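You operate a simulated robot arm through the tools that you are given. There is no shell and no other tool.

You run a simulated robot arm. Do the job below in one go: nothing can be reset, and whatever is moved stays where it is left.

TASK
Set the three collars on the tape bar to the spacing card.
Fine: free the bar clamp first and clamp the bar again when all three stand at about their marks. Where these are worked on the way, their far stop is far enough and under half their travel is too little: bar clamp.

Only the result counts: the job must be done as asked and must still hold three seconds after the hand-in. Knocking over, shifting, dropping, spilling or breaking anything else fails it.

THE ROBOT
A 7-joint arm with a two-finger parallel gripper on a trunk, on a base that moves. Base frame: it is fixed to the floor where the robot stands at the start and does not move with it; the origin is under the middle of the robot, x ahead of it, y to its left, z up. Readings come in cm, degrees, newtons and seconds.
With the tool pointing down near the work surface it reaches from about 28 to 72 cm from the robot's upright axis, wherever it stands. Its first joint turns from -166.0 to 166.0 degrees. Places, roughly: bar clamp [50, -10, 90]; blue shaft collar [60, -40, 100]; green shaft collar [60, -50, 100]; red shaft collar [60, -10, 100]; spacing card [70, -30, 110]. Payload 1.57 kg.
The tool frame sits at the grasp point between the pads (the TCP): z along the fingers, y along the line on which they close. The tips reach 3 cm beyond it. Largest opening 8 cm; finger width 1.7, thickness 1.2; the body of the gripper, 4 by 8.2 cm, starts 8 cm behind the TCP.
Orientation is that of the tool frame in the base frame, as a unit quaternion [x, y, z, w]. With the fingers straight down and closing along the base's y, the tool's x points along the base's -x, its y along +y and its z along -z.

THE INTERFACE
- The arm moves only by the tool servo_tool. Its argument "commands" is a list of rows, each a list of 7 numbers: the shift along the tool's x, y, z in cm, then the turn, a rotation vector about the tool's x, y, z in rad, then the gripper command, from -1 (fully open) to 1 (shut), values between in proportion. In form: [[x, y, z, rx, ry, rz, claw], ...]. A call has 1 to 20 rows; each row shifts and turns the commanded pose from where the row before left it, along the tool's axes as they then stand. Rows are played at 5 a second. More than 5 cm and 8.6 degrees between two rows, or a gripper value outside its range, and nothing of the call is played. Where a pose cannot be reached the arm comes as near as it can. A force on the tool above 40 N (or 10 N above the force at the start of the call, whichever is more), or a blocked arm, ends the call early, and 0.2 s more pass. The fingers move at their own pace (about 7.2 cm/s each) and stop on an object; they squeeze with about 29 N. The grip force told is the motor's: it shows also when the fingers shut on nothing. Time passes only in rows, and 0.2 s behind the last, so rows that do not move let the fingers close. It gives the time, the measured TCP pose, the force on the tool (base axes), the opening and the grip force at its end, in the units of the frame above (readings bear some noise), with the torque about the TCP (base axes, N m) and any sound that the robot's microphone picked up.
- Cameras (640 x 400 px; columns grow to the right, rows downward): "scene" is now at [-1.47, 8.85, 160.97]; the picture's right is [-0.60, -0.80, 0.00], its down [-0.58, 0.43, -0.69] and it looks along [0.55, -0.41, -0.72] (base axes); focal length 286 px, centre (320, 200). "wrist" rides on the gripper at [7.2, -0.7, -12.2] in the tool frame; the picture's right is [0.09, 1.00, 0.00], its down [-0.84, 0.08, -0.54] and it looks along [-0.54, 0.05, 0.84] (tool axes); focal length 238 px, centre (320, 200). There is no depth. A picture from a camera that has moved, and an enlarged one, comes with that camera's place and axes in the base frame and with its lens.
- camera(camera): a new picture of that camera. No time passes.
- slide_trunk(by): slides the trunk up (or, below 0, down) by that many cm; the arm and the scene camera ride with it, the base frame stays. It gives what a move gives, with no picture.
- base_move(legs): drives the robot by 1 to 6 legs, each [ahead, left, turn to the left] in cm, cm and degrees, along the robot's own axes; the way and the turn of a leg run together, so that a leg with both is an arc; at most 150 cm and 180 degrees a leg. The arm and the cameras ride along, it lands a little off, and it stops where it bumps. It gives what a move gives.
- aim_head(pan, tilt): turns the head with the scene camera to pan (to the left, within 86 degrees either way) and tilt (down, from -29 to 69), counted from straight ahead of the robot. It gives what a move gives.
- zoom(camera, box): a new picture of the part [left, top, right, bottom] of that camera's present view, enlarged. No time passes.
- close_job(): hands the job in; it is judged then, once.

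Nothing tells you exact positions but the pictures and the camera data. Unless the task says otherwise, let go and move clear before handing in.

The tools are called after ">>>" as a command line: name --pt "numbers of a row" for each row, then --argument value for the rest, lists and objects as JSON in quotes. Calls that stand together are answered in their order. servo_tool: Moves the arm, as the interface text tells. Its arguments: {"type":"object","properties":{"commands":{"type":"array"}},"required":["commands"]} The other tools are called the same way: slide_trunk (by) moves the trunk up or down; base_move (legs) drives the base; aim_head (pan, tilt) turns the head that bears the scene camera; camera (camera) takes a picture; zoom (camera, box) takes an enlarged picture of a part of a camera's view; close_job () hands the job in.

At the start:

```text
time_s: 0.0
eef_pos: [33.0, -18.12, 114.59]
tcp_rot: [0.0, 1.0, 0.0, -0.001]
wrist_force: [0.6, -0.2, -0.5]
ft_torque: [0.03, -0.02, 0.0]
finger_gap: 8.01
grip_force: 0.1
trunk travel left (down, up): [-42.5, 5.5]
robot x, y, heading: [-0.04, -0.0, -0.2]
head pan, tilt (commanded): [-36.6, 46.3]
```

scene: 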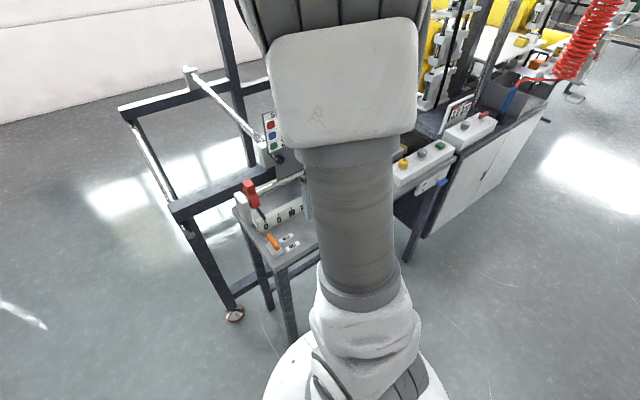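
wrist: 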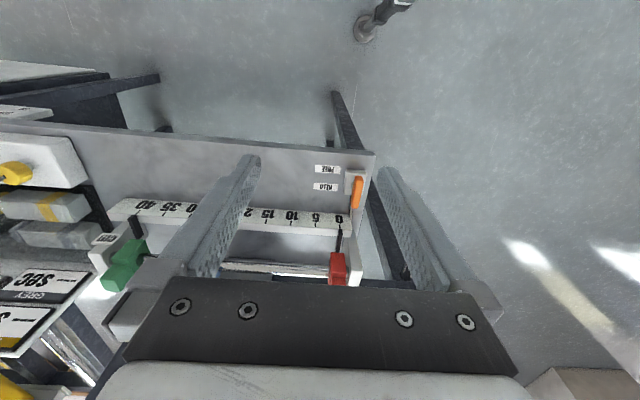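

The arm blocks much of the scene view; I see the tape bar with a 0–40 scale, a red collar near 0, a green collar near 40, and an orange clamp lever at the front right. I will look closer at the card and the bar before moving.

>>> zoom --camera "scene" --box '[220, 90, 320, 260]'

>>> zoom --camera "wrist" --box '[80, 130, 400, 330]'

>>> zoom --camera "scene" --box '[255, 100, 305, 160]'

```text
2.35 times, centred on (270, 175) of scene
camera zoom: at [-1.47, 8.85, 160.97], right [-0.6, -0.8, 0.0], down [-0.58, 0.43, -0.69], along [0.55, -0.41, -0.72], focal length 672 px, centre (438, 259)
```

zoom: 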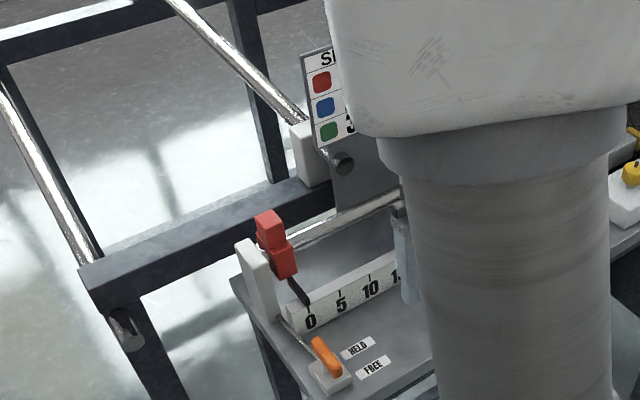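

```text
2.00 times, centred on (240, 230) of wrist
camera zoom: at [25.92, -18.69, 126.76], right [-0.09, 1.0, 0.0], down [0.84, 0.08, 0.54], along [0.54, 0.05, -0.84], focal length 477 px, centre (480, 140)
```

zoom: 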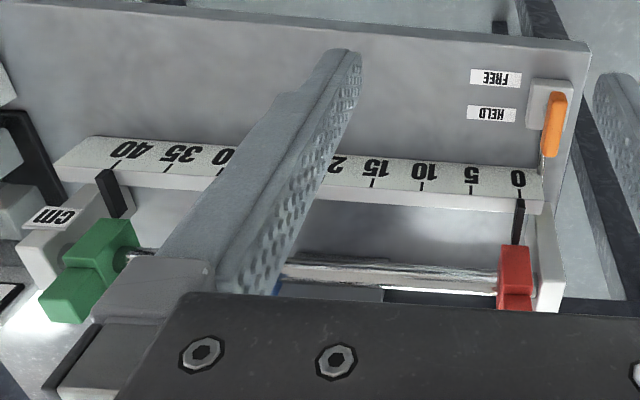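

```text
6.67 times, centred on (280, 130) of scene
camera zoom: at [-1.47, 8.85, 160.97], right [-0.6, -0.8, 0.0], down [-0.58, 0.43, -0.69], along [0.55, -0.41, -0.72], focal length 1903 px, centre (587, 667)
```

zoom: 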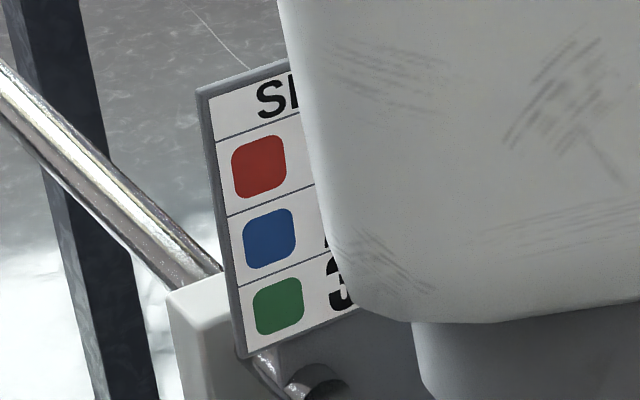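

I take the card to be behind the arm, so I'll swing the arm to the left in the air to clear the scene camera's view.

>>> servo_tool --pt "0 4 0 0 0 0 -1" --pt "0 4 0 0 0 0 -1" --pt "0 4 0 0 0 0 -1" --pt "0 4 0 0 0 0 -1" --pt "0 4 0 0 0 0 -1" --pt "0 4 0 0 0 0 -1" --pt "0 4 0 0 0 0 -1" --pt "0 4 0 0 0 0 -1" --pt "0 4 0 0 0 0 -1" --pt "0 4 0 0 0 0 -1" --pt "0 0 0 0 0 0 -1"

>>> camera --camera "scene"

```text
time_s: 2.4
eef_pos: [32.82, 22.11, 114.61]
tcp_rot: [0.0, 1.0, 0.001, 0.0]
wrist_force: [-0.4, -0.3, 0.2]
ft_torque: [0.03, 0.01, 0.02]
finger_gap: 7.98
grip_force: 0.1
trunk travel left (down, up): [-42.5, 5.5]
robot x, y, heading: [0.11, -0.04, 0.3]
head pan, tilt (commanded): [-36.6, 46.3]
```

```text
taken
camera scene: at [-1.47, 8.86, 160.97], right [-0.6, -0.8, 0.0], down [-0.58, 0.43, -0.69], along [0.55, -0.41, -0.72], focal length 286 px, centre (320, 200)
```

scene: 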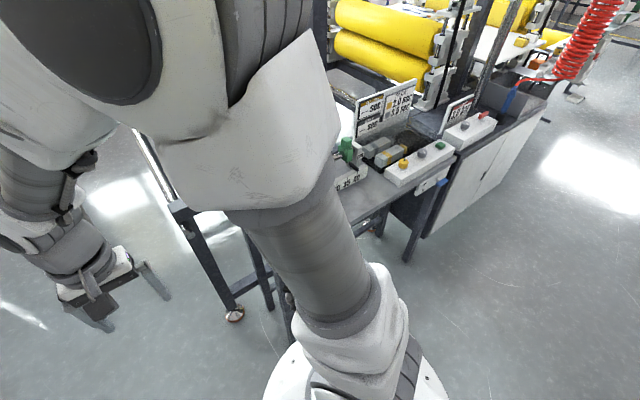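

The elbow now blocks the scene view, so I'll use the wrist camera instead: return over the bench, tilt the tool forward and look at the card.

>>> servo_tool --pt "0 -4.5 0 0 0 0 -1" --pt "0 -4.5 0 0 0 0 -1" --pt "0 -4.5 0 0 0 0 -1" --pt "0 -4.5 0 0 0 0 -1" --pt "0 -4.5 0 0 0 0 -1" --pt "0 -4.5 0 0 0 0 -1" --pt "0 -4.5 0 0 0 0 -1" --pt "0 -4.5 0 0 0 0 -1" --pt "0 -4.5 0 0 0 0 -1" --pt "0 -4.5 0 0 0 0 -1" --pt "0 0 -3 0 -0.13 0 -1" --pt "0 0 -2 0 -0.13 0 -1" --pt "0 0 0 0 -0.13 0 -1" --pt "0 0 0 0 -0.13 0 -1" --pt "0 0 0 0 -0.1 0 -1" --pt "0 0 0 0 0 0 -1"

>>> camera --camera "wrist"

>>> camera --camera "scene"

```text
time_s: 5.8
eef_pos: [32.62, -22.98, 119.62]
tcp_rot: [0.0, 0.952, 0.0, 0.305]
wrist_force: [0.7, 1.3, -0.4]
ft_torque: [-0.02, 0.0, -0.02]
finger_gap: 7.99
grip_force: 0.0
trunk travel left (down, up): [-42.5, 5.5]
robot x, y, heading: [-0.05, 0.04, 0.1]
head pan, tilt (commanded): [-36.6, 46.3]
```

```text
taken
camera wrist: at [19.84, -23.69, 125.3], right [-0.07, 1.0, -0.05], down [0.37, 0.08, 0.93], along [0.93, 0.05, -0.37], focal length 238 px, centre (320, 200)
```

wrist: 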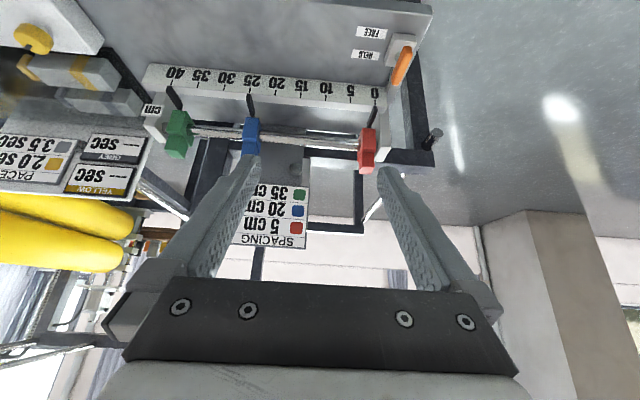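

```text
taken
camera scene: at [-1.47, 8.85, 160.97], right [-0.6, -0.8, 0.0], down [-0.58, 0.43, -0.69], along [0.55, -0.41, -0.72], focal length 286 px, centre (320, 200)
```

scene: 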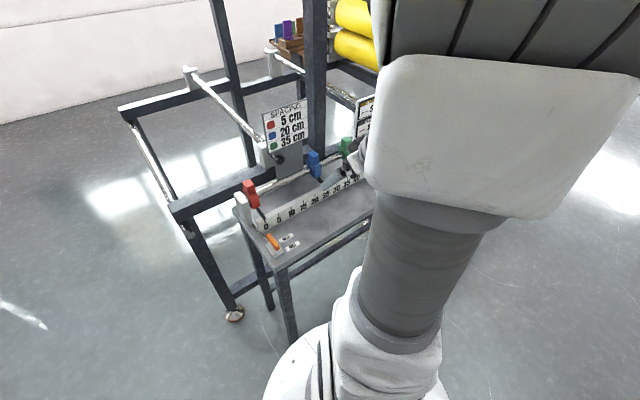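

The card reads red 5 cm, blue 20 cm, green 35 cm; the collars now stand near 0, 25 and 40. I'll zoom to verify and to measure positions.

>>> zoom --camera "wrist" --box '[220, 170, 320, 260]'

>>> zoom --camera "wrist" --box '[130, 50, 290, 170]'

>>> zoom --camera "wrist" --box '[290, 10, 450, 190]'

>>> zoom --camera "scene" --box '[220, 90, 380, 270]'

```text
4.44 times, centred on (270, 215) of wrist
camera zoom: at [19.84, -23.69, 125.3], right [-0.07, 1.0, -0.05], down [0.37, 0.08, 0.93], along [0.93, 0.05, -0.37], focal length 1059 px, centre (542, 133)
```

zoom: 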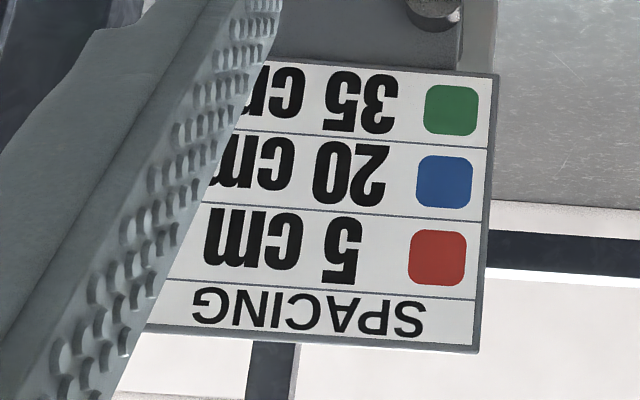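

```text
3.33 times, centred on (210, 110) of wrist
camera zoom: at [19.84, -23.69, 125.3], right [-0.07, 1.0, -0.05], down [0.37, 0.08, 0.93], along [0.93, 0.05, -0.37], focal length 794 px, centre (687, 500)
```

zoom: 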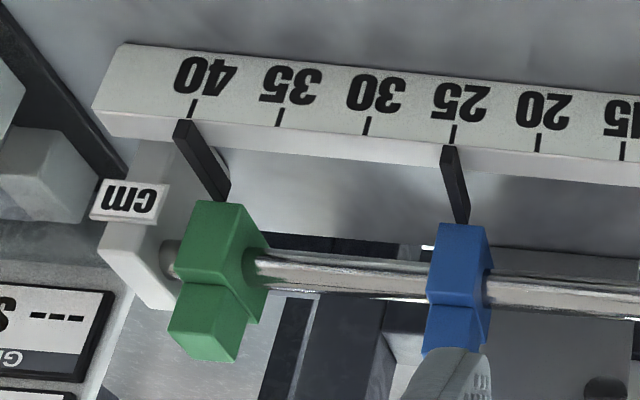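

```text
2.22 times, centred on (370, 100) of wrist
camera zoom: at [19.84, -23.69, 125.3], right [-0.07, 1.0, -0.05], down [0.37, 0.08, 0.93], along [0.93, 0.05, -0.37], focal length 530 px, centre (209, 422)
```

zoom: 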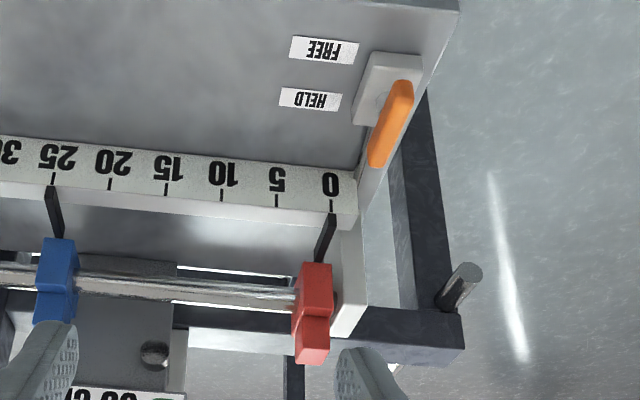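

```text
2.22 times, centred on (300, 180) of scene
camera zoom: at [-1.47, 8.85, 160.97], right [-0.6, -0.8, 0.0], down [-0.58, 0.43, -0.69], along [0.55, -0.41, -0.72], focal length 634 px, centre (364, 244)
```

zoom: 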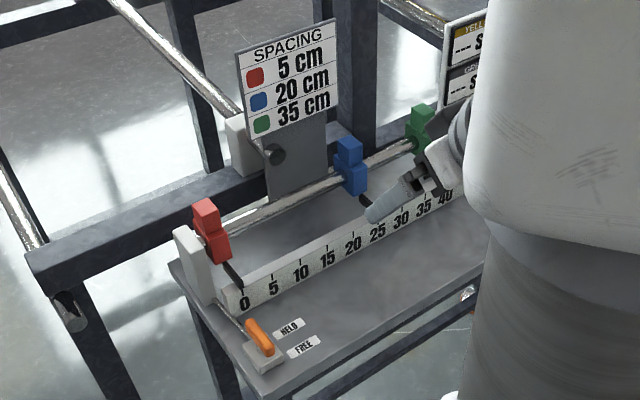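

Confirmed: red 5, blue 20, green 35; I place the rod at about x 62, z 94, the tape at x 55 with 0 at y ≈ -12, and the clamp lever from about (45,-10) to (52,-10) at z ≈ 88. The green collar is out of reach from here, so I'll drive the base 24 cm to the right with the arm high, then look from there.

>>> base_move --legs '[[0, -24, 0]]'

>>> camera --camera "wrist"

>>> camera --camera "scene"

```text
time_s: 8.2
eef_pos: [32.68, -47.34, 119.58]
tcp_rot: [0.001, 0.953, -0.001, 0.304]
wrist_force: [0.6, 0.1, 0.6]
ft_torque: [-0.02, 0.01, 0.01]
finger_gap: 7.98
grip_force: 0.1
trunk travel left (down, up): [-42.5, 5.5]
robot x, y, heading: [-0.31, -23.96, -0.4]
head pan, tilt (commanded): [-36.6, 46.3]
```

```text
taken
camera wrist: at [19.77, -47.94, 125.31], right [-0.07, 1.0, -0.05], down [0.37, 0.08, 0.93], along [0.93, 0.05, -0.37], focal length 238 px, centre (320, 200)
```

wrist: 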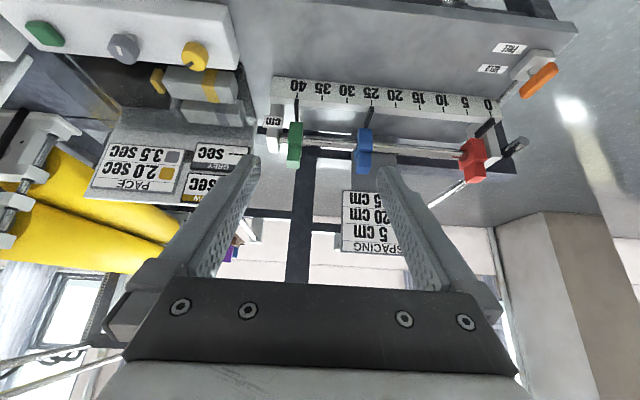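

```text
taken
camera scene: at [-1.48, -15.35, 160.97], right [-0.6, -0.8, 0.0], down [-0.58, 0.43, -0.69], along [0.55, -0.41, -0.72], focal length 286 px, centre (320, 200)
```

scene: 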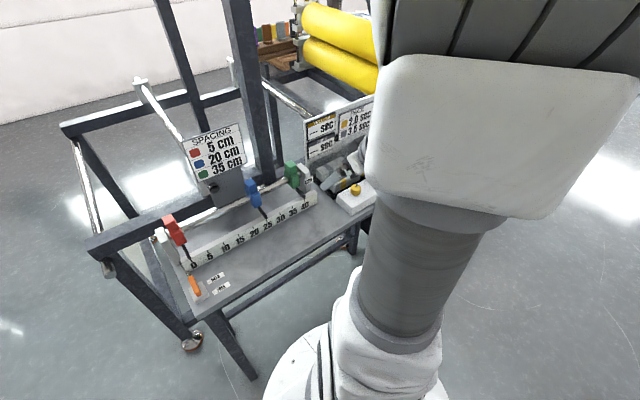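

The base is in place. I'll straighten the tool, go above the clamp for a closer look, and pan the head to see the whole bar.

>>> servo_tool --pt "0 4 0 0 0.13 0 -1" --pt "0 4 0 0 0.13 0 -1" --pt "0 4 0 0 0.13 0 -1" --pt "0 4 0 0 0.13 0 -1" --pt "0 4 0 0 0.1 0 -1" --pt "0 4 0 0 0 0 -1" --pt "0 4 0 0 0 0 -1" --pt "0 4 0 0 0 0 -1" --pt "0 4 0 0 0 0 -1" --pt "-3 0 3 0 0 0 -1" --pt "-3 0 4 0 0 0 -1" --pt "-1 0 4 0 0 0 -1" --pt "0 0 4 0 0 0 -1" --pt "0 0 3 0 0 0 -1" --pt "0 0 0 0 0 0 -1"

>>> aim_head --pan -14 --tilt 46

>>> camera --camera "wrist"

>>> camera --camera "scene"

```text
time_s: 11.4
eef_pos: [39.61, -11.24, 101.6]
tcp_rot: [0.002, 1.0, 0.0, 0.0]
wrist_force: [0.7, 0.4, 0.3]
ft_torque: [-0.01, -0.01, -0.06]
finger_gap: 7.99
grip_force: 0.0
trunk travel left (down, up): [-42.5, 5.5]
robot x, y, heading: [0.18, -24.24, -0.2]
head pan, tilt (commanded): [-36.6, 46.3]
```

```text
time_s: 12.3
eef_pos: [39.53, -11.27, 101.74]
tcp_rot: [0.002, 1.0, 0.0, 0.001]
wrist_force: [0.2, 0.3, 0.2]
ft_torque: [0.0, 0.02, 0.02]
finger_gap: 7.99
grip_force: 0.1
trunk travel left (down, up): [-42.5, 5.5]
robot x, y, heading: [-0.1, -24.28, 0.1]
head pan, tilt (commanded): [-14.0, 46.0]
```

```text
taken
camera wrist: at [32.45, -11.95, 113.81], right [-0.09, 1.0, 0.0], down [0.84, 0.08, 0.54], along [0.54, 0.05, -0.84], focal length 238 px, centre (320, 200)
```

wrist: 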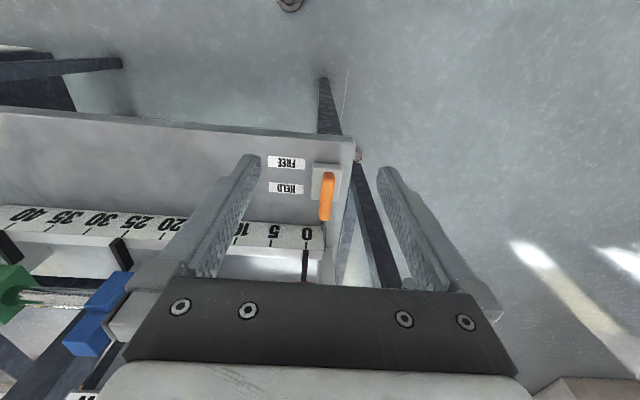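

```text
taken
camera scene: at [-0.1, -12.5, 161.01], right [-0.25, -0.97, 0.0], down [-0.7, 0.18, -0.69], along [0.67, -0.17, -0.72], focal length 286 px, centre (320, 200)
```

scene: 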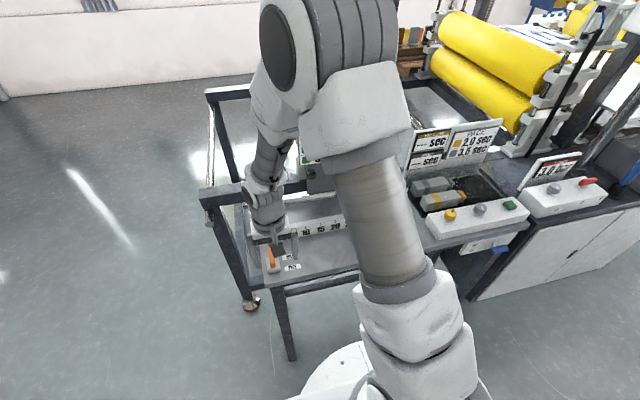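

>>> zoom --camera "wrist" --box '[260, 140, 380, 240]'

>>> zoom --camera "scene" --box '[240, 200, 340, 290]'

```text
4.00 times, centred on (320, 190) of wrist
camera zoom: at [32.45, -11.95, 113.81], right [-0.09, 1.0, 0.0], down [0.84, 0.08, 0.54], along [0.54, 0.05, -0.84], focal length 953 px, centre (320, 240)
```

zoom: 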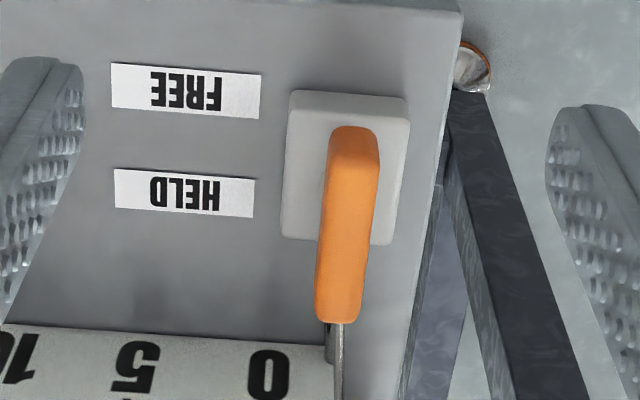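

```text
4.44 times, centred on (290, 245) of scene
camera zoom: at [-0.1, -12.5, 161.01], right [-0.25, -0.97, 0.0], down [-0.7, 0.18, -0.69], along [0.67, -0.17, -0.72], focal length 1269 px, centre (453, 0)
```

zoom: 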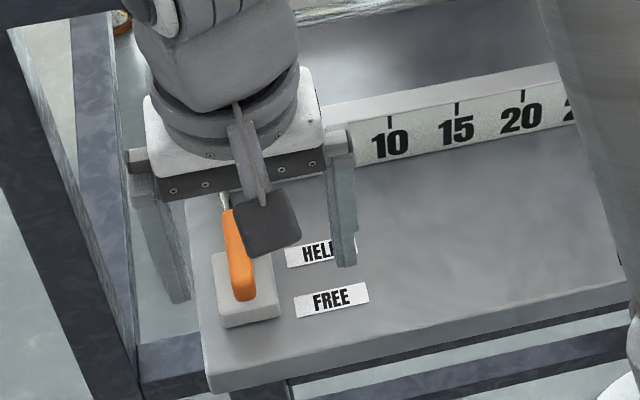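

Table top is about z 84, HELD label at x ≈ 50 and FREE at x ≈ 46, with the orange handle alongside. I'm not sure yet how the lever moves, so I'll turn the wrist to look at it from the side.

>>> servo_tool --pt "-2 -3 0 0 0 0 -1" --pt "-2 -4 0 0 0 0 -1" --pt "-2 -4 0 0 0 0 -1" --pt "0 0 0 0 0 -0.143 -1" --pt "0 0 0 0 0 -0.143 -1" --pt "0 0 0 0 0 -0.143 -1" --pt "0 0 0 0 0 -0.143 -1" --pt "0 0 0 0 0 -0.143 -1" --pt "0 0 0 0 0 -0.143 -1" --pt "0 0 0 0 0 -0.143 -1" --pt "0 0 0 0 0 -0.143 -1" --pt "0 0 0 0 0 -0.143 -1" --pt "0 0 0 0 0 -0.143 -1" --pt "0 0 0 0 0 -0.14 -1" --pt "0 0 0 0 -0.13 0 -1" --pt "0 0 0 0 -0.13 0 -1" --pt "0 0 0 0 -0.13 0 -1" --pt "0 0 0 0 0 0 -1"

>>> camera --camera "wrist"

>>> camera --camera "scene"

```text
time_s: 16.1
eef_pos: [45.67, -22.31, 101.64]
tcp_rot: [-0.692, 0.695, 0.138, 0.137]
wrist_force: [-1.0, -0.1, 0.5]
ft_torque: [0.01, -0.02, 0.02]
finger_gap: 8.01
grip_force: 0.0
trunk travel left (down, up): [-42.5, 5.5]
robot x, y, heading: [-0.03, -24.09, -0.2]
head pan, tilt (commanded): [-14.0, 46.0]
```

```text
taken
camera wrist: at [46.43, -33.67, 110.11], right [-1.0, -0.08, -0.04], down [-0.08, 0.57, 0.82], along [-0.05, 0.82, -0.57], focal length 238 px, centre (320, 200)
```

wrist: 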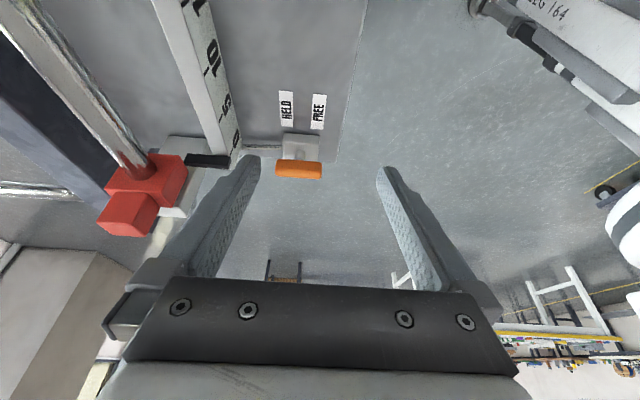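

```text
taken
camera scene: at [-0.1, -12.51, 161.02], right [-0.24, -0.97, 0.0], down [-0.7, 0.18, -0.69], along [0.67, -0.17, -0.72], focal length 286 px, centre (320, 200)
```

scene: 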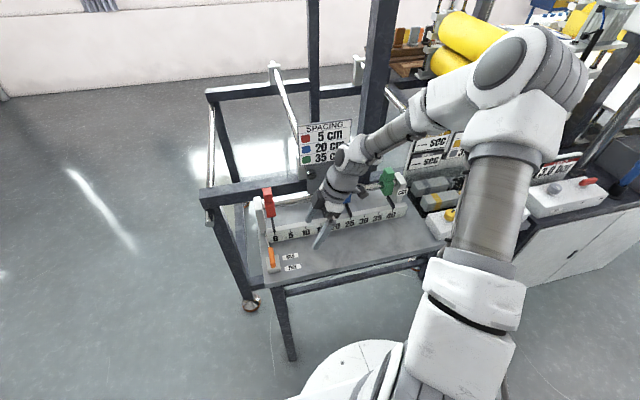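

>>> zoom --camera "wrist" --box '[180, 80, 360, 200]'

>>> zoom --camera "scene" --box '[240, 180, 330, 280]'

>>> zoom --camera "scene" --box '[250, 150, 420, 260]'

```text
3.33 times, centred on (270, 140) of wrist
camera zoom: at [46.43, -33.67, 110.11], right [-1.0, -0.08, -0.04], down [-0.08, 0.57, 0.82], along [-0.05, 0.82, -0.57], focal length 794 px, centre (487, 400)
```

zoom: 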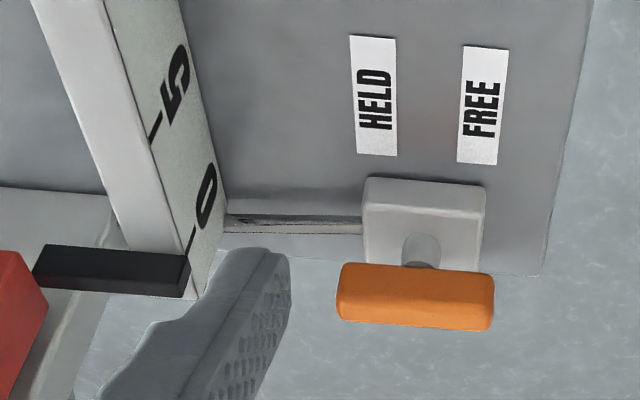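

```text
4.00 times, centred on (285, 230) of scene
camera zoom: at [-0.1, -12.51, 161.02], right [-0.24, -0.97, 0.0], down [-0.7, 0.18, -0.69], along [0.67, -0.17, -0.72], focal length 1142 px, centre (460, 80)
```

zoom: 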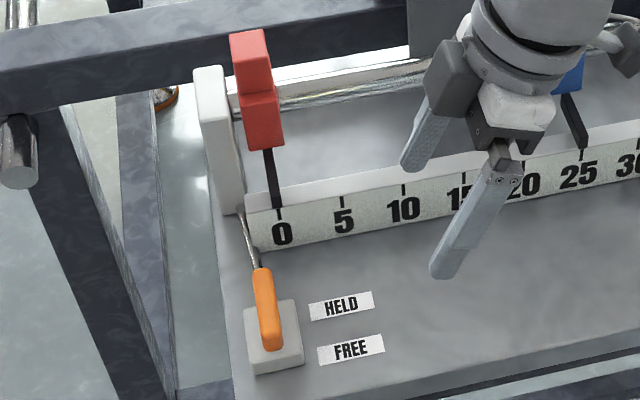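

```text
3.64 times, centred on (335, 205) of scene
camera zoom: at [-0.1, -12.51, 161.02], right [-0.24, -0.97, 0.0], down [-0.7, 0.18, -0.69], along [0.67, -0.17, -0.72], focal length 1038 px, centre (266, 182)
```

zoom: 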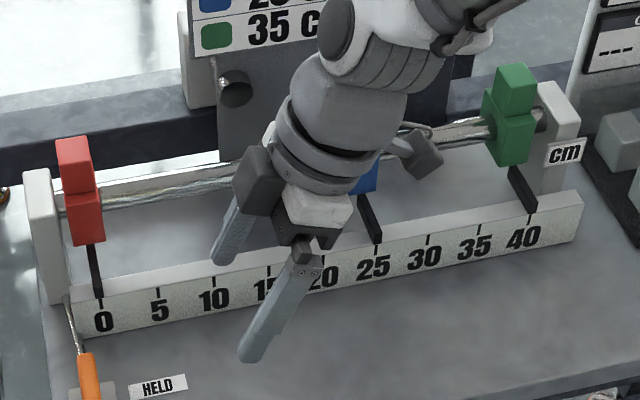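

The handle is a horizontal orange bar on a post above the pad, seen from the side. I'll zoom in harder to see whether it slides or turns.

>>> zoom --camera "wrist" --box '[268, 125, 332, 185]'

>>> zoom --camera "scene" --box '[255, 225, 310, 280]'

```text
6.67 times, centred on (300, 155) of wrist
camera zoom: at [46.43, -33.67, 110.11], right [-1.0, -0.08, -0.04], down [-0.08, 0.57, 0.82], along [-0.05, 0.82, -0.57], focal length 1589 px, centre (453, 500)
```

zoom: 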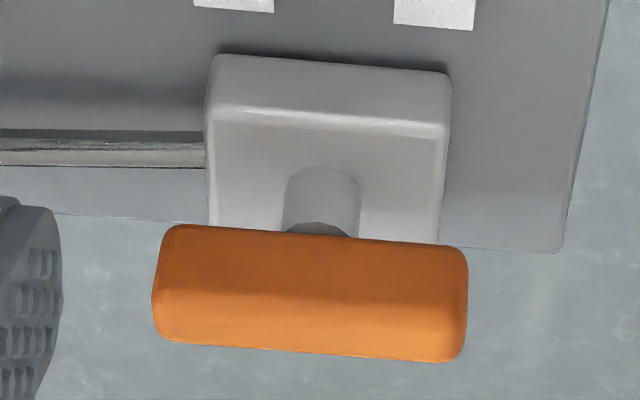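

```text
7.27 times, centred on (282, 252) of scene
camera zoom: at [-0.1, -12.51, 161.02], right [-0.24, -0.97, 0.0], down [-0.7, 0.18, -0.69], along [0.67, -0.17, -0.72], focal length 2076 px, centre (593, -182)
```

zoom: 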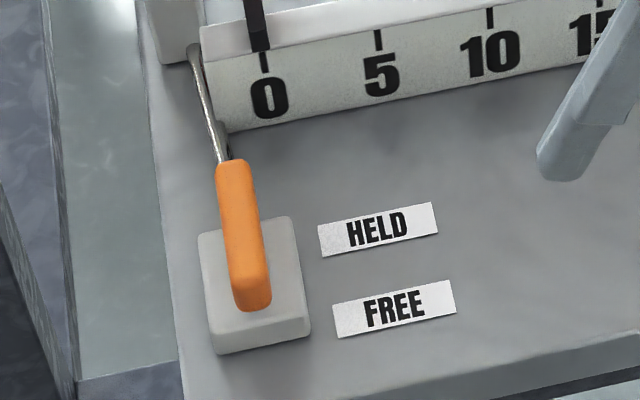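

The handle is a T-bar on a round post (centre about (48.0, -9.75, 88.7)), so it should turn about the vertical axis. I'll straighten the tool, turn back so the fingers close along y, and hover over the handle.

>>> servo_tool --pt "0 0 0 0 0.13 0 -1" --pt "0 0 0 0 0.13 0 -1" --pt "0 0 0 0 0.13 0 -1" --pt "0 0 0 0 0 0.143 -1" --pt "0 0 0 0 0 0.143 -1" --pt "0 0 0 0 0 0.143 -1" --pt "0 0 0 0 0 0.143 -1" --pt "0 0 0 0 0 0.143 -1" --pt "0 0 0 0 0 0.143 -1" --pt "0 0 0 0 0 0.143 -1" --pt "0 0 0 0 0 0.143 -1" --pt "0 0 0 0 0 0.143 -1" --pt "0 0 0 0 0 0.143 -1" --pt "0 0 0 0 0 0.14 -1" --pt "0 0 0 0 0 0 -1"

```text
time_s: 19.3
eef_pos: [45.85, -22.28, 101.66]
tcp_rot: [0.002, 1.0, 0.0, -0.001]
wrist_force: [0.7, -0.2, -1.0]
ft_torque: [-0.01, -0.01, 0.02]
finger_gap: 8.01
grip_force: 0.0
trunk travel left (down, up): [-42.5, 5.5]
robot x, y, heading: [0.14, -24.4, -0.2]
head pan, tilt (commanded): [-14.0, 46.0]
```

Straight again at (45.8, -22.3, 101.7). Moving over the handle and lowering to a hover just above it to check alignment.

>>> servo_tool --pt "-1 4 0 0 0 0 -1" --pt "-1.2 4 0 0 0 0 -1" --pt "0 4 0 0 0 0 -1" --pt "0 0.5 2 0 0 0 -1" --pt "0 0 3 0 0 0 -1" --pt "0 0 0 0 0 0 -1"

>>> camera --camera "wrist"

>>> camera --camera "scene"

```text
time_s: 20.7
eef_pos: [47.99, -9.81, 96.66]
tcp_rot: [0.001, 1.0, 0.0, 0.0]
wrist_force: [0.0, 0.8, 0.5]
ft_torque: [-0.01, -0.01, 0.0]
finger_gap: 8.0
grip_force: 0.2
trunk travel left (down, up): [-42.5, 5.5]
robot x, y, heading: [-0.36, -24.34, -0.2]
head pan, tilt (commanded): [-14.0, 46.0]
```

```text
taken
camera wrist: at [40.87, -10.59, 108.74], right [-0.09, 1.0, 0.0], down [0.84, 0.07, 0.54], along [0.54, 0.05, -0.84], focal length 238 px, centre (320, 200)
```

wrist: 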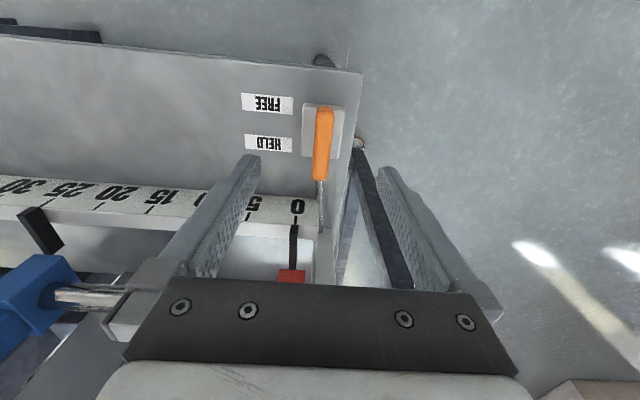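

```text
taken
camera scene: at [-0.09, -12.49, 161.01], right [-0.24, -0.97, 0.0], down [-0.7, 0.18, -0.69], along [0.67, -0.17, -0.72], focal length 286 px, centre (320, 200)
```

scene: 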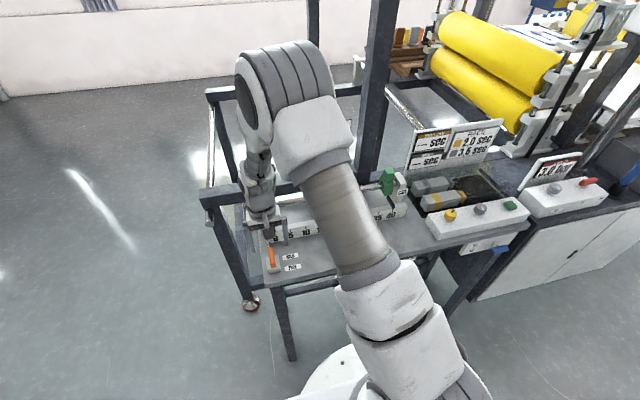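

Projection matches the handle centre, so I'll lower onto it with fingers astride and close.

>>> servo_tool --pt "0 0 3 0 0 0 -1" --pt "0 0 2.5 0 0 0 -1" --pt "0 0 1.3 0 0 0 -1" --pt "0 0 0 0 0 0 -1" --pt "0 0 0 0 0 0 0.3" --pt "0 0 0 0 0 0 1" --pt "0 0 0 0 0 0 1" --pt "0 0 0 0 0 0 1"

>>> camera --camera "wrist"

```text
time_s: 22.5
eef_pos: [47.92, -9.72, 89.79]
tcp_rot: [0.001, 1.0, 0.0, 0.0]
wrist_force: [-0.6, 2.0, -1.6]
ft_torque: [0.01, -0.19, 0.11]
finger_gap: 1.45
grip_force: 31.0
trunk travel left (down, up): [-42.5, 5.5]
robot x, y, heading: [-0.24, -24.22, -0.3]
head pan, tilt (commanded): [-14.0, 46.0]
```

```text
taken
camera wrist: at [40.85, -10.42, 101.82], right [-0.09, 1.0, 0.0], down [0.84, 0.08, 0.54], along [0.54, 0.05, -0.84], focal length 238 px, centre (320, 200)
```

wrist: 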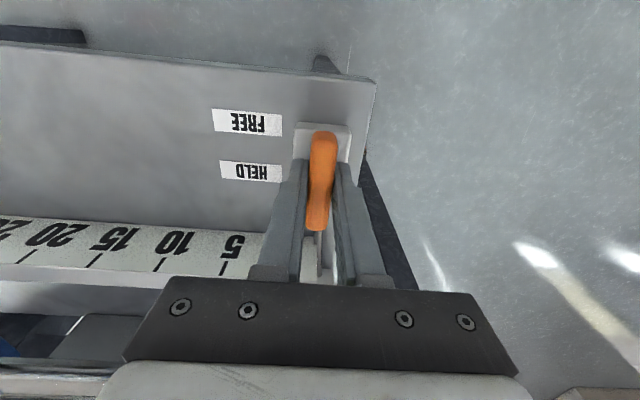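

The handle is gripped (1.45 cm wide). I'll try a small counter-clockwise turn and watch the torque.

>>> servo_tool --pt "0 0 0 0 0 -0.06 1" --pt "0 0 0 0 0 -0.06 1" --pt "0 0 0 0 0 -0.06 1" --pt "0 0 0 0 0 0 1"

>>> zoom --camera "wrist" --box '[200, 80, 400, 280]'

```text
time_s: 23.5
eef_pos: [47.89, -9.8, 89.63]
tcp_rot: [-0.089, 0.996, 0.0, -0.001]
wrist_force: [1.2, 4.4, -10.5]
ft_torque: [0.17, -0.88, 0.0]
finger_gap: 1.48
grip_force: 31.7
trunk travel left (down, up): [-42.5, 5.5]
robot x, y, heading: [-0.22, -24.15, 0.1]
head pan, tilt (commanded): [-14.0, 46.0]
```

```text
2.00 times, centred on (300, 180) of wrist
camera zoom: at [41.09, -11.71, 101.82], right [-0.27, 0.96, 0.0], down [0.81, 0.22, 0.54], along [0.52, 0.15, -0.84], focal length 477 px, centre (360, 240)
```

zoom: 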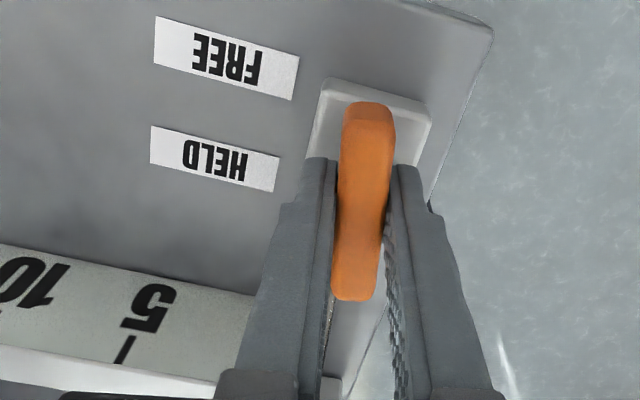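

The handle turned about 10° with the gripper with no torque about the vertical, though a downward pull of ~10 N built up. I'll look at the scene view before continuing.

>>> zoom --camera "scene" --box '[235, 190, 325, 280]'

>>> servo_tool --pt "0 0 0.1 0 0 0 1" --pt "0 0 0 0 0 0 1"

```text
4.44 times, centred on (280, 235) of scene
camera zoom: at [-0.02, -12.43, 161.0], right [-0.24, -0.97, 0.0], down [-0.7, 0.18, -0.69], along [0.67, -0.17, -0.72], focal length 1269 px, centre (498, 44)
```

zoom: 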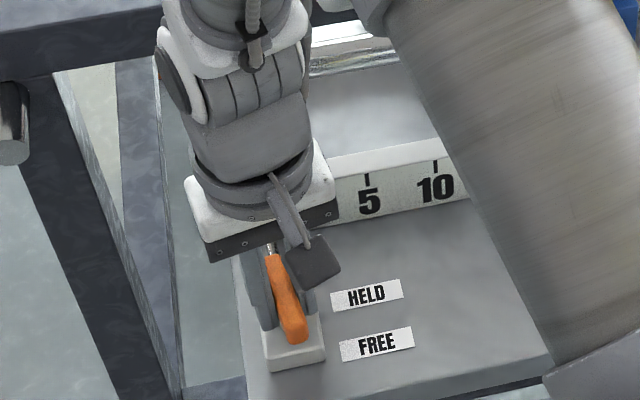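

```text
time_s: 24.1
eef_pos: [47.9, -9.73, 89.66]
tcp_rot: [-0.089, 0.996, 0.0, 0.0]
wrist_force: [3.8, 7.7, 2.9]
ft_torque: [-0.18, 0.92, 0.0]
finger_gap: 1.5
grip_force: 30.9
trunk travel left (down, up): [-42.5, 5.5]
robot x, y, heading: [0.29, -24.27, 0.0]
head pan, tilt (commanded): [-14.0, 46.0]
```

The forces are just stiff-servo coupling (1 mm ≈ 13 N), so the handle is turning about the vertical post. I'll continue turning counter-clockwise in steps.

>>> servo_tool --pt "0 0 -0.04 0 0 -0.08 1" --pt "0 0 0 0 0 -0.08 1" --pt "0 0 0 0 0 -0.08 1" --pt "0 0 0 0 0 -0.08 1" --pt "0 0 0 0 0 0 1"

>>> zoom --camera "scene" --box '[235, 190, 325, 280]'

```text
time_s: 25.3
eef_pos: [47.96, -9.78, 89.79]
tcp_rot: [-0.247, 0.969, 0.0, 0.001]
wrist_force: [4.4, 9.0, -8.1]
ft_torque: [0.48, -0.8, 0.02]
finger_gap: 1.5
grip_force: 31.0
trunk travel left (down, up): [-42.5, 5.5]
robot x, y, heading: [-0.14, -24.06, 0.1]
head pan, tilt (commanded): [-14.0, 46.0]
```

```text
4.44 times, centred on (280, 235) of scene
camera zoom: at [-0.01, -12.41, 161.0], right [-0.24, -0.97, 0.0], down [-0.7, 0.18, -0.69], along [0.67, -0.17, -0.72], focal length 1269 px, centre (498, 44)
```

zoom: 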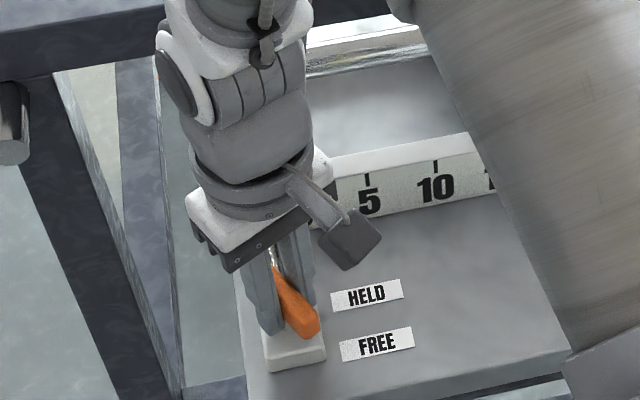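

It turns freely, its near end swinging toward the FREE label. I'll continue toward the far stop.

>>> servo_tool --pt "0 0 0 0 0 -0.1 1" --pt "0 0 0 0 0 -0.1 1" --pt "0 0 0 0 0 -0.1 1" --pt "0 0 0 0 0 -0.1 1" --pt "0 0 0 0 0 0 1"

>>> zoom --camera "scene" --box '[235, 190, 325, 280]'

```text
time_s: 26.5
eef_pos: [47.96, -9.8, 89.7]
tcp_rot: [-0.434, 0.901, 0.001, -0.002]
wrist_force: [2.7, 8.0, -12.7]
ft_torque: [0.06, -0.26, 0.0]
finger_gap: 1.5
grip_force: 31.0
trunk travel left (down, up): [-42.5, 5.5]
robot x, y, heading: [-0.2, -24.24, -0.2]
head pan, tilt (commanded): [-14.0, 46.0]
```

```text
4.44 times, centred on (280, 235) of scene
camera zoom: at [0.02, -12.4, 161.0], right [-0.24, -0.97, 0.0], down [-0.7, 0.18, -0.69], along [0.67, -0.17, -0.72], focal length 1269 px, centre (498, 44)
```

zoom: 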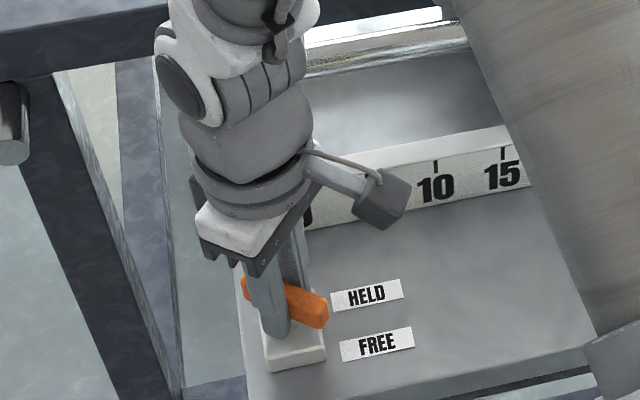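

About 51° so far with no stop felt. Continuing.

>>> servo_tool --pt "0 0 0.04 0 0 -0.1 1" --pt "0 0 0 0 0 -0.1 1" --pt "0 0 0 0 0 -0.1 1" --pt "0 0 0 0 0 -0.1 1" --pt "0 0 0 0 0 0 1"

>>> zoom --camera "scene" --box '[235, 190, 325, 280]'

```text
time_s: 27.7
eef_pos: [47.88, -9.77, 89.8]
tcp_rot: [-0.605, 0.797, 0.0, -0.001]
wrist_force: [-0.5, 7.5, -7.5]
ft_torque: [-0.42, 0.07, 0.02]
finger_gap: 1.51
grip_force: 31.1
trunk travel left (down, up): [-42.5, 5.5]
robot x, y, heading: [-0.24, -24.41, -0.3]
head pan, tilt (commanded): [-14.0, 46.0]
```

```text
4.44 times, centred on (280, 235) of scene
camera zoom: at [-0.04, -12.41, 161.0], right [-0.24, -0.97, 0.0], down [-0.7, 0.18, -0.69], along [0.67, -0.17, -0.72], focal length 1269 px, centre (498, 44)
```

zoom: 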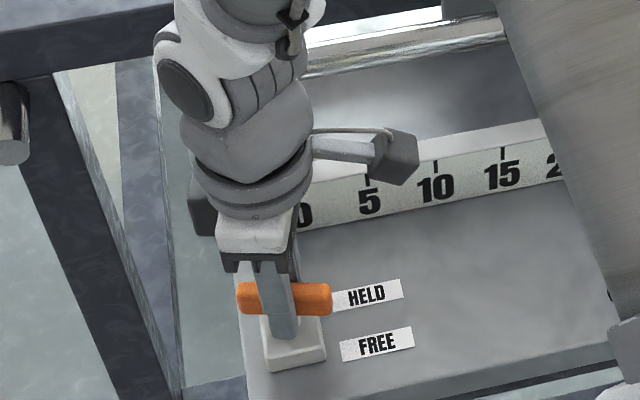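

About 74° now. Continuing until the torque shows a stop.

>>> servo_tool --pt "0 0 0.03 0 0 -0.09 1" --pt "0 0 0 0 0 -0.09 1" --pt "0 0 0 0 0 -0.08 1" --pt "0 0 0 0 0 0 1"

>>> zoom --camera "scene" --box '[235, 190, 325, 280]'

```text
time_s: 28.7
eef_pos: [48.07, -9.69, 89.77]
tcp_rot: [-0.703, 0.711, 0.0, 0.0]
wrist_force: [-0.8, 6.3, -2.0]
ft_torque: [-0.71, 0.08, 0.03]
finger_gap: 1.5
grip_force: 31.2
trunk travel left (down, up): [-42.5, 5.5]
robot x, y, heading: [-0.24, -24.05, 0.3]
head pan, tilt (commanded): [-14.0, 46.0]
```

```text
4.44 times, centred on (280, 235) of scene
camera zoom: at [-0.1, -12.43, 161.01], right [-0.24, -0.97, 0.0], down [-0.7, 0.18, -0.69], along [0.67, -0.17, -0.72], focal length 1269 px, centre (498, 44)
```

zoom: 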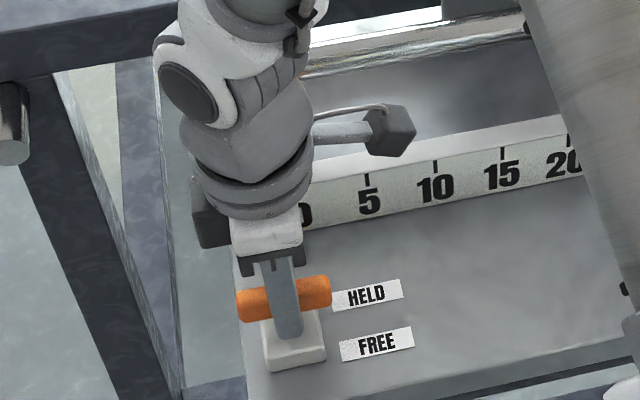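

At about 89° and still no stop torque. I'll nudge a bit further to find the stop.

>>> servo_tool --pt "0 0 0 0 0 -0.06 1" --pt "0 0 0 0 0 -0.06 1" --pt "0 0 0 0 0 0 1"

>>> zoom --camera "scene" --box '[235, 190, 325, 280]'

>>> zoom --camera "wrist" --box '[220, 80, 420, 280]'

```text
time_s: 29.5
eef_pos: [47.91, -9.78, 89.77]
tcp_rot: [0.744, -0.669, 0.001, -0.001]
wrist_force: [1.6, 3.6, 0.6]
ft_torque: [0.37, 0.39, -0.69]
finger_gap: 1.66
grip_force: 31.8
trunk travel left (down, up): [-42.5, 5.5]
robot x, y, heading: [-0.05, -24.15, -0.1]
head pan, tilt (commanded): [-14.0, 46.0]
```

```text
4.44 times, centred on (280, 235) of scene
camera zoom: at [-0.08, -12.48, 161.01], right [-0.24, -0.97, 0.0], down [-0.7, 0.18, -0.69], along [0.67, -0.17, -0.72], focal length 1269 px, centre (498, 44)
```

zoom: 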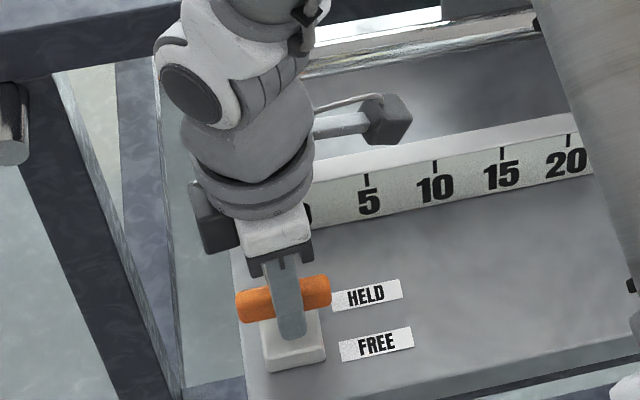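

```text
2.00 times, centred on (320, 180) of wrist
camera zoom: at [49.46, -16.94, 101.83], right [-0.98, -0.2, 0.0], down [-0.17, 0.82, 0.54], along [-0.11, 0.53, -0.84], focal length 477 px, centre (320, 240)
```

zoom: 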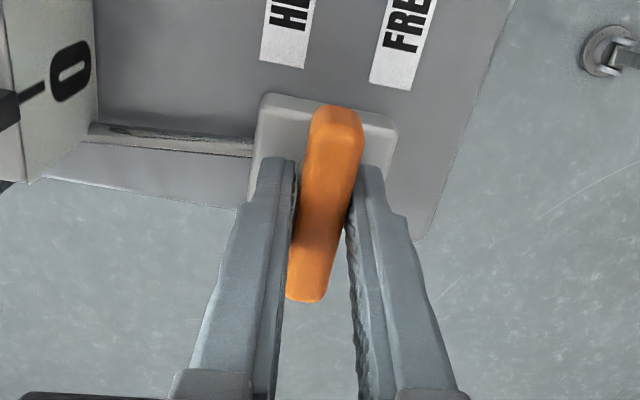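

The stop is felt at 90° (torque −0.69, fingers starting to skew), so the clamp is at FREE. I'll back off the twist, open a little and rise.

>>> servo_tool --pt "0 0 0 0 0 0.06 1" --pt "0 0 0 0 0 0.05 1" --pt "0 0 0 0 0 0 1" --pt "0 0 0 0 0 0 0.2" --pt "0 0 0 0 0 0 0.2" --pt "0 0 0 0 0 0 0.2" --pt "0 0 -3 0 0 0 0.2" --pt "0 0 -4 0 0 0 0.2" --pt "0 0 -5 0 0 0 0.2" --pt "0 0 0 0 0 0 0.2"

>>> camera --camera "scene"

>>> zoom --camera "scene" --box '[235, 150, 415, 280]'

```text
time_s: 31.7
eef_pos: [48.01, -9.61, 101.61]
tcp_rot: [-0.705, 0.709, 0.0, 0.001]
wrist_force: [0.1, 0.3, -0.5]
ft_torque: [0.0, -0.01, 0.02]
finger_gap: 3.18
grip_force: 0.1
trunk travel left (down, up): [-42.5, 5.5]
robot x, y, heading: [0.36, -23.91, -0.0]
head pan, tilt (commanded): [-14.0, 46.0]
```

```text
taken
camera scene: at [-0.11, -12.5, 161.01], right [-0.24, -0.97, 0.0], down [-0.7, 0.18, -0.69], along [0.67, -0.17, -0.72], focal length 286 px, centre (320, 200)
```

scene: 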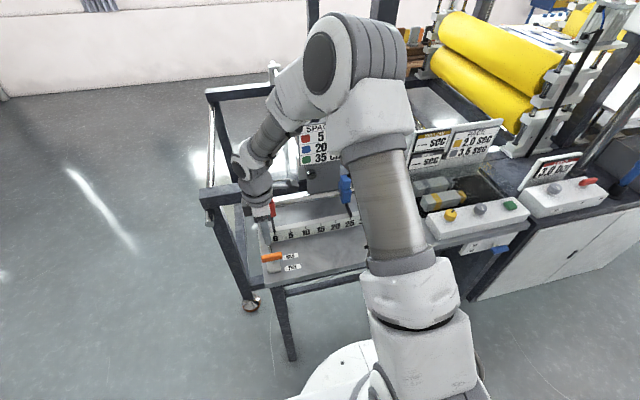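

```text
3.08 times, centred on (325, 215) of scene
camera zoom: at [-0.11, -12.5, 161.01], right [-0.24, -0.97, 0.0], down [-0.7, 0.18, -0.69], along [0.67, -0.17, -0.72], focal length 878 px, centre (305, 154)
```

zoom: 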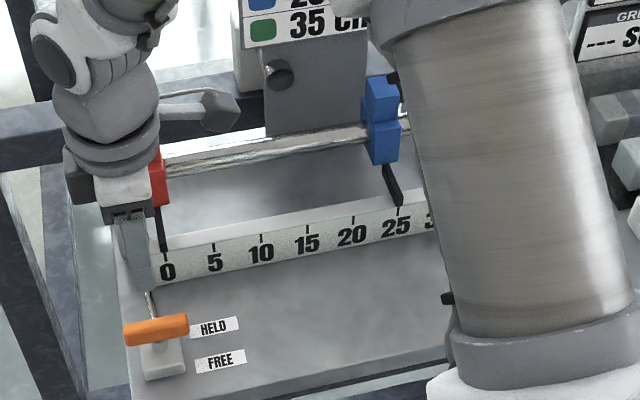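

The handle stays crosswise at FREE. Next I'll rise, turn the fingers back to close along y and look down on the red collar.

>>> servo_tool --pt "0 0 -4 0 0 0 0.2" --pt "0 0 -4 0 0 0.143 0" --pt "0 0 0 0 0 0.143 -0.2" --pt "0 0 0 0 0 0.143 -0.4" --pt "0 0 0 0 0 0.143 -0.5" --pt "0 0 0 0 0 0.143 -0.5" --pt "0 0 0 0 0 0.143 -0.5" --pt "0 0 0 0 0 0.143 -0.5" --pt "0 0 0 0 0 0.143 -0.5" --pt "0 0 0 0 0 0.143 -0.5" --pt "0 0 0 0 0 0.143 -0.5" --pt "0 0 0 0 0 0.138 -0.5" --pt "-3 -1 0 0 0 0 -0.5" --pt "-4 -1 0 0 0 0 -0.5" --pt "-4 -1 0 0 0 0 -0.5" --pt "0 0 0 0 0 0 -0.5"

>>> camera --camera "wrist"

>>> camera --camera "scene"

```text
time_s: 35.1
eef_pos: [58.95, -12.83, 109.66]
tcp_rot: [0.0, 1.0, 0.0, 0.0]
wrist_force: [-0.4, -0.8, 0.1]
ft_torque: [0.03, -0.01, -0.01]
finger_gap: 5.99
grip_force: 0.0
trunk travel left (down, up): [-42.5, 5.5]
robot x, y, heading: [-0.05, -24.22, -0.2]
head pan, tilt (commanded): [-14.0, 46.0]
```

```text
taken
camera wrist: at [51.74, -13.59, 121.82], right [-0.09, 1.0, 0.0], down [0.84, 0.08, 0.54], along [0.54, 0.05, -0.84], focal length 238 px, centre (320, 200)
```

wrist: 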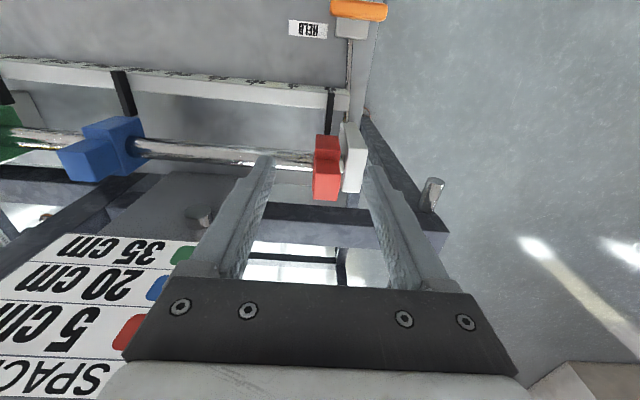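

```text
taken
camera scene: at [-0.09, -12.5, 161.01], right [-0.24, -0.97, 0.0], down [-0.7, 0.18, -0.69], along [0.67, -0.17, -0.72], focal length 286 px, centre (320, 200)
```

scene: 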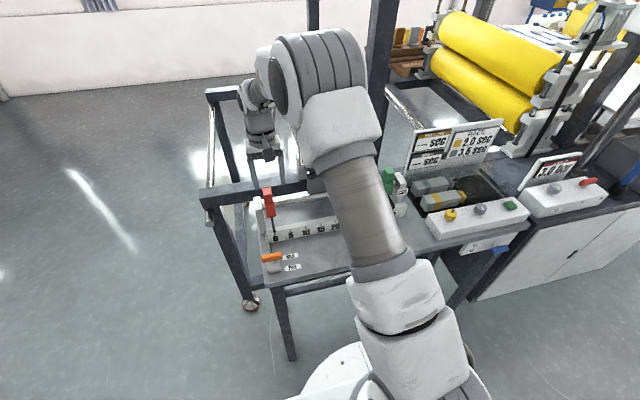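

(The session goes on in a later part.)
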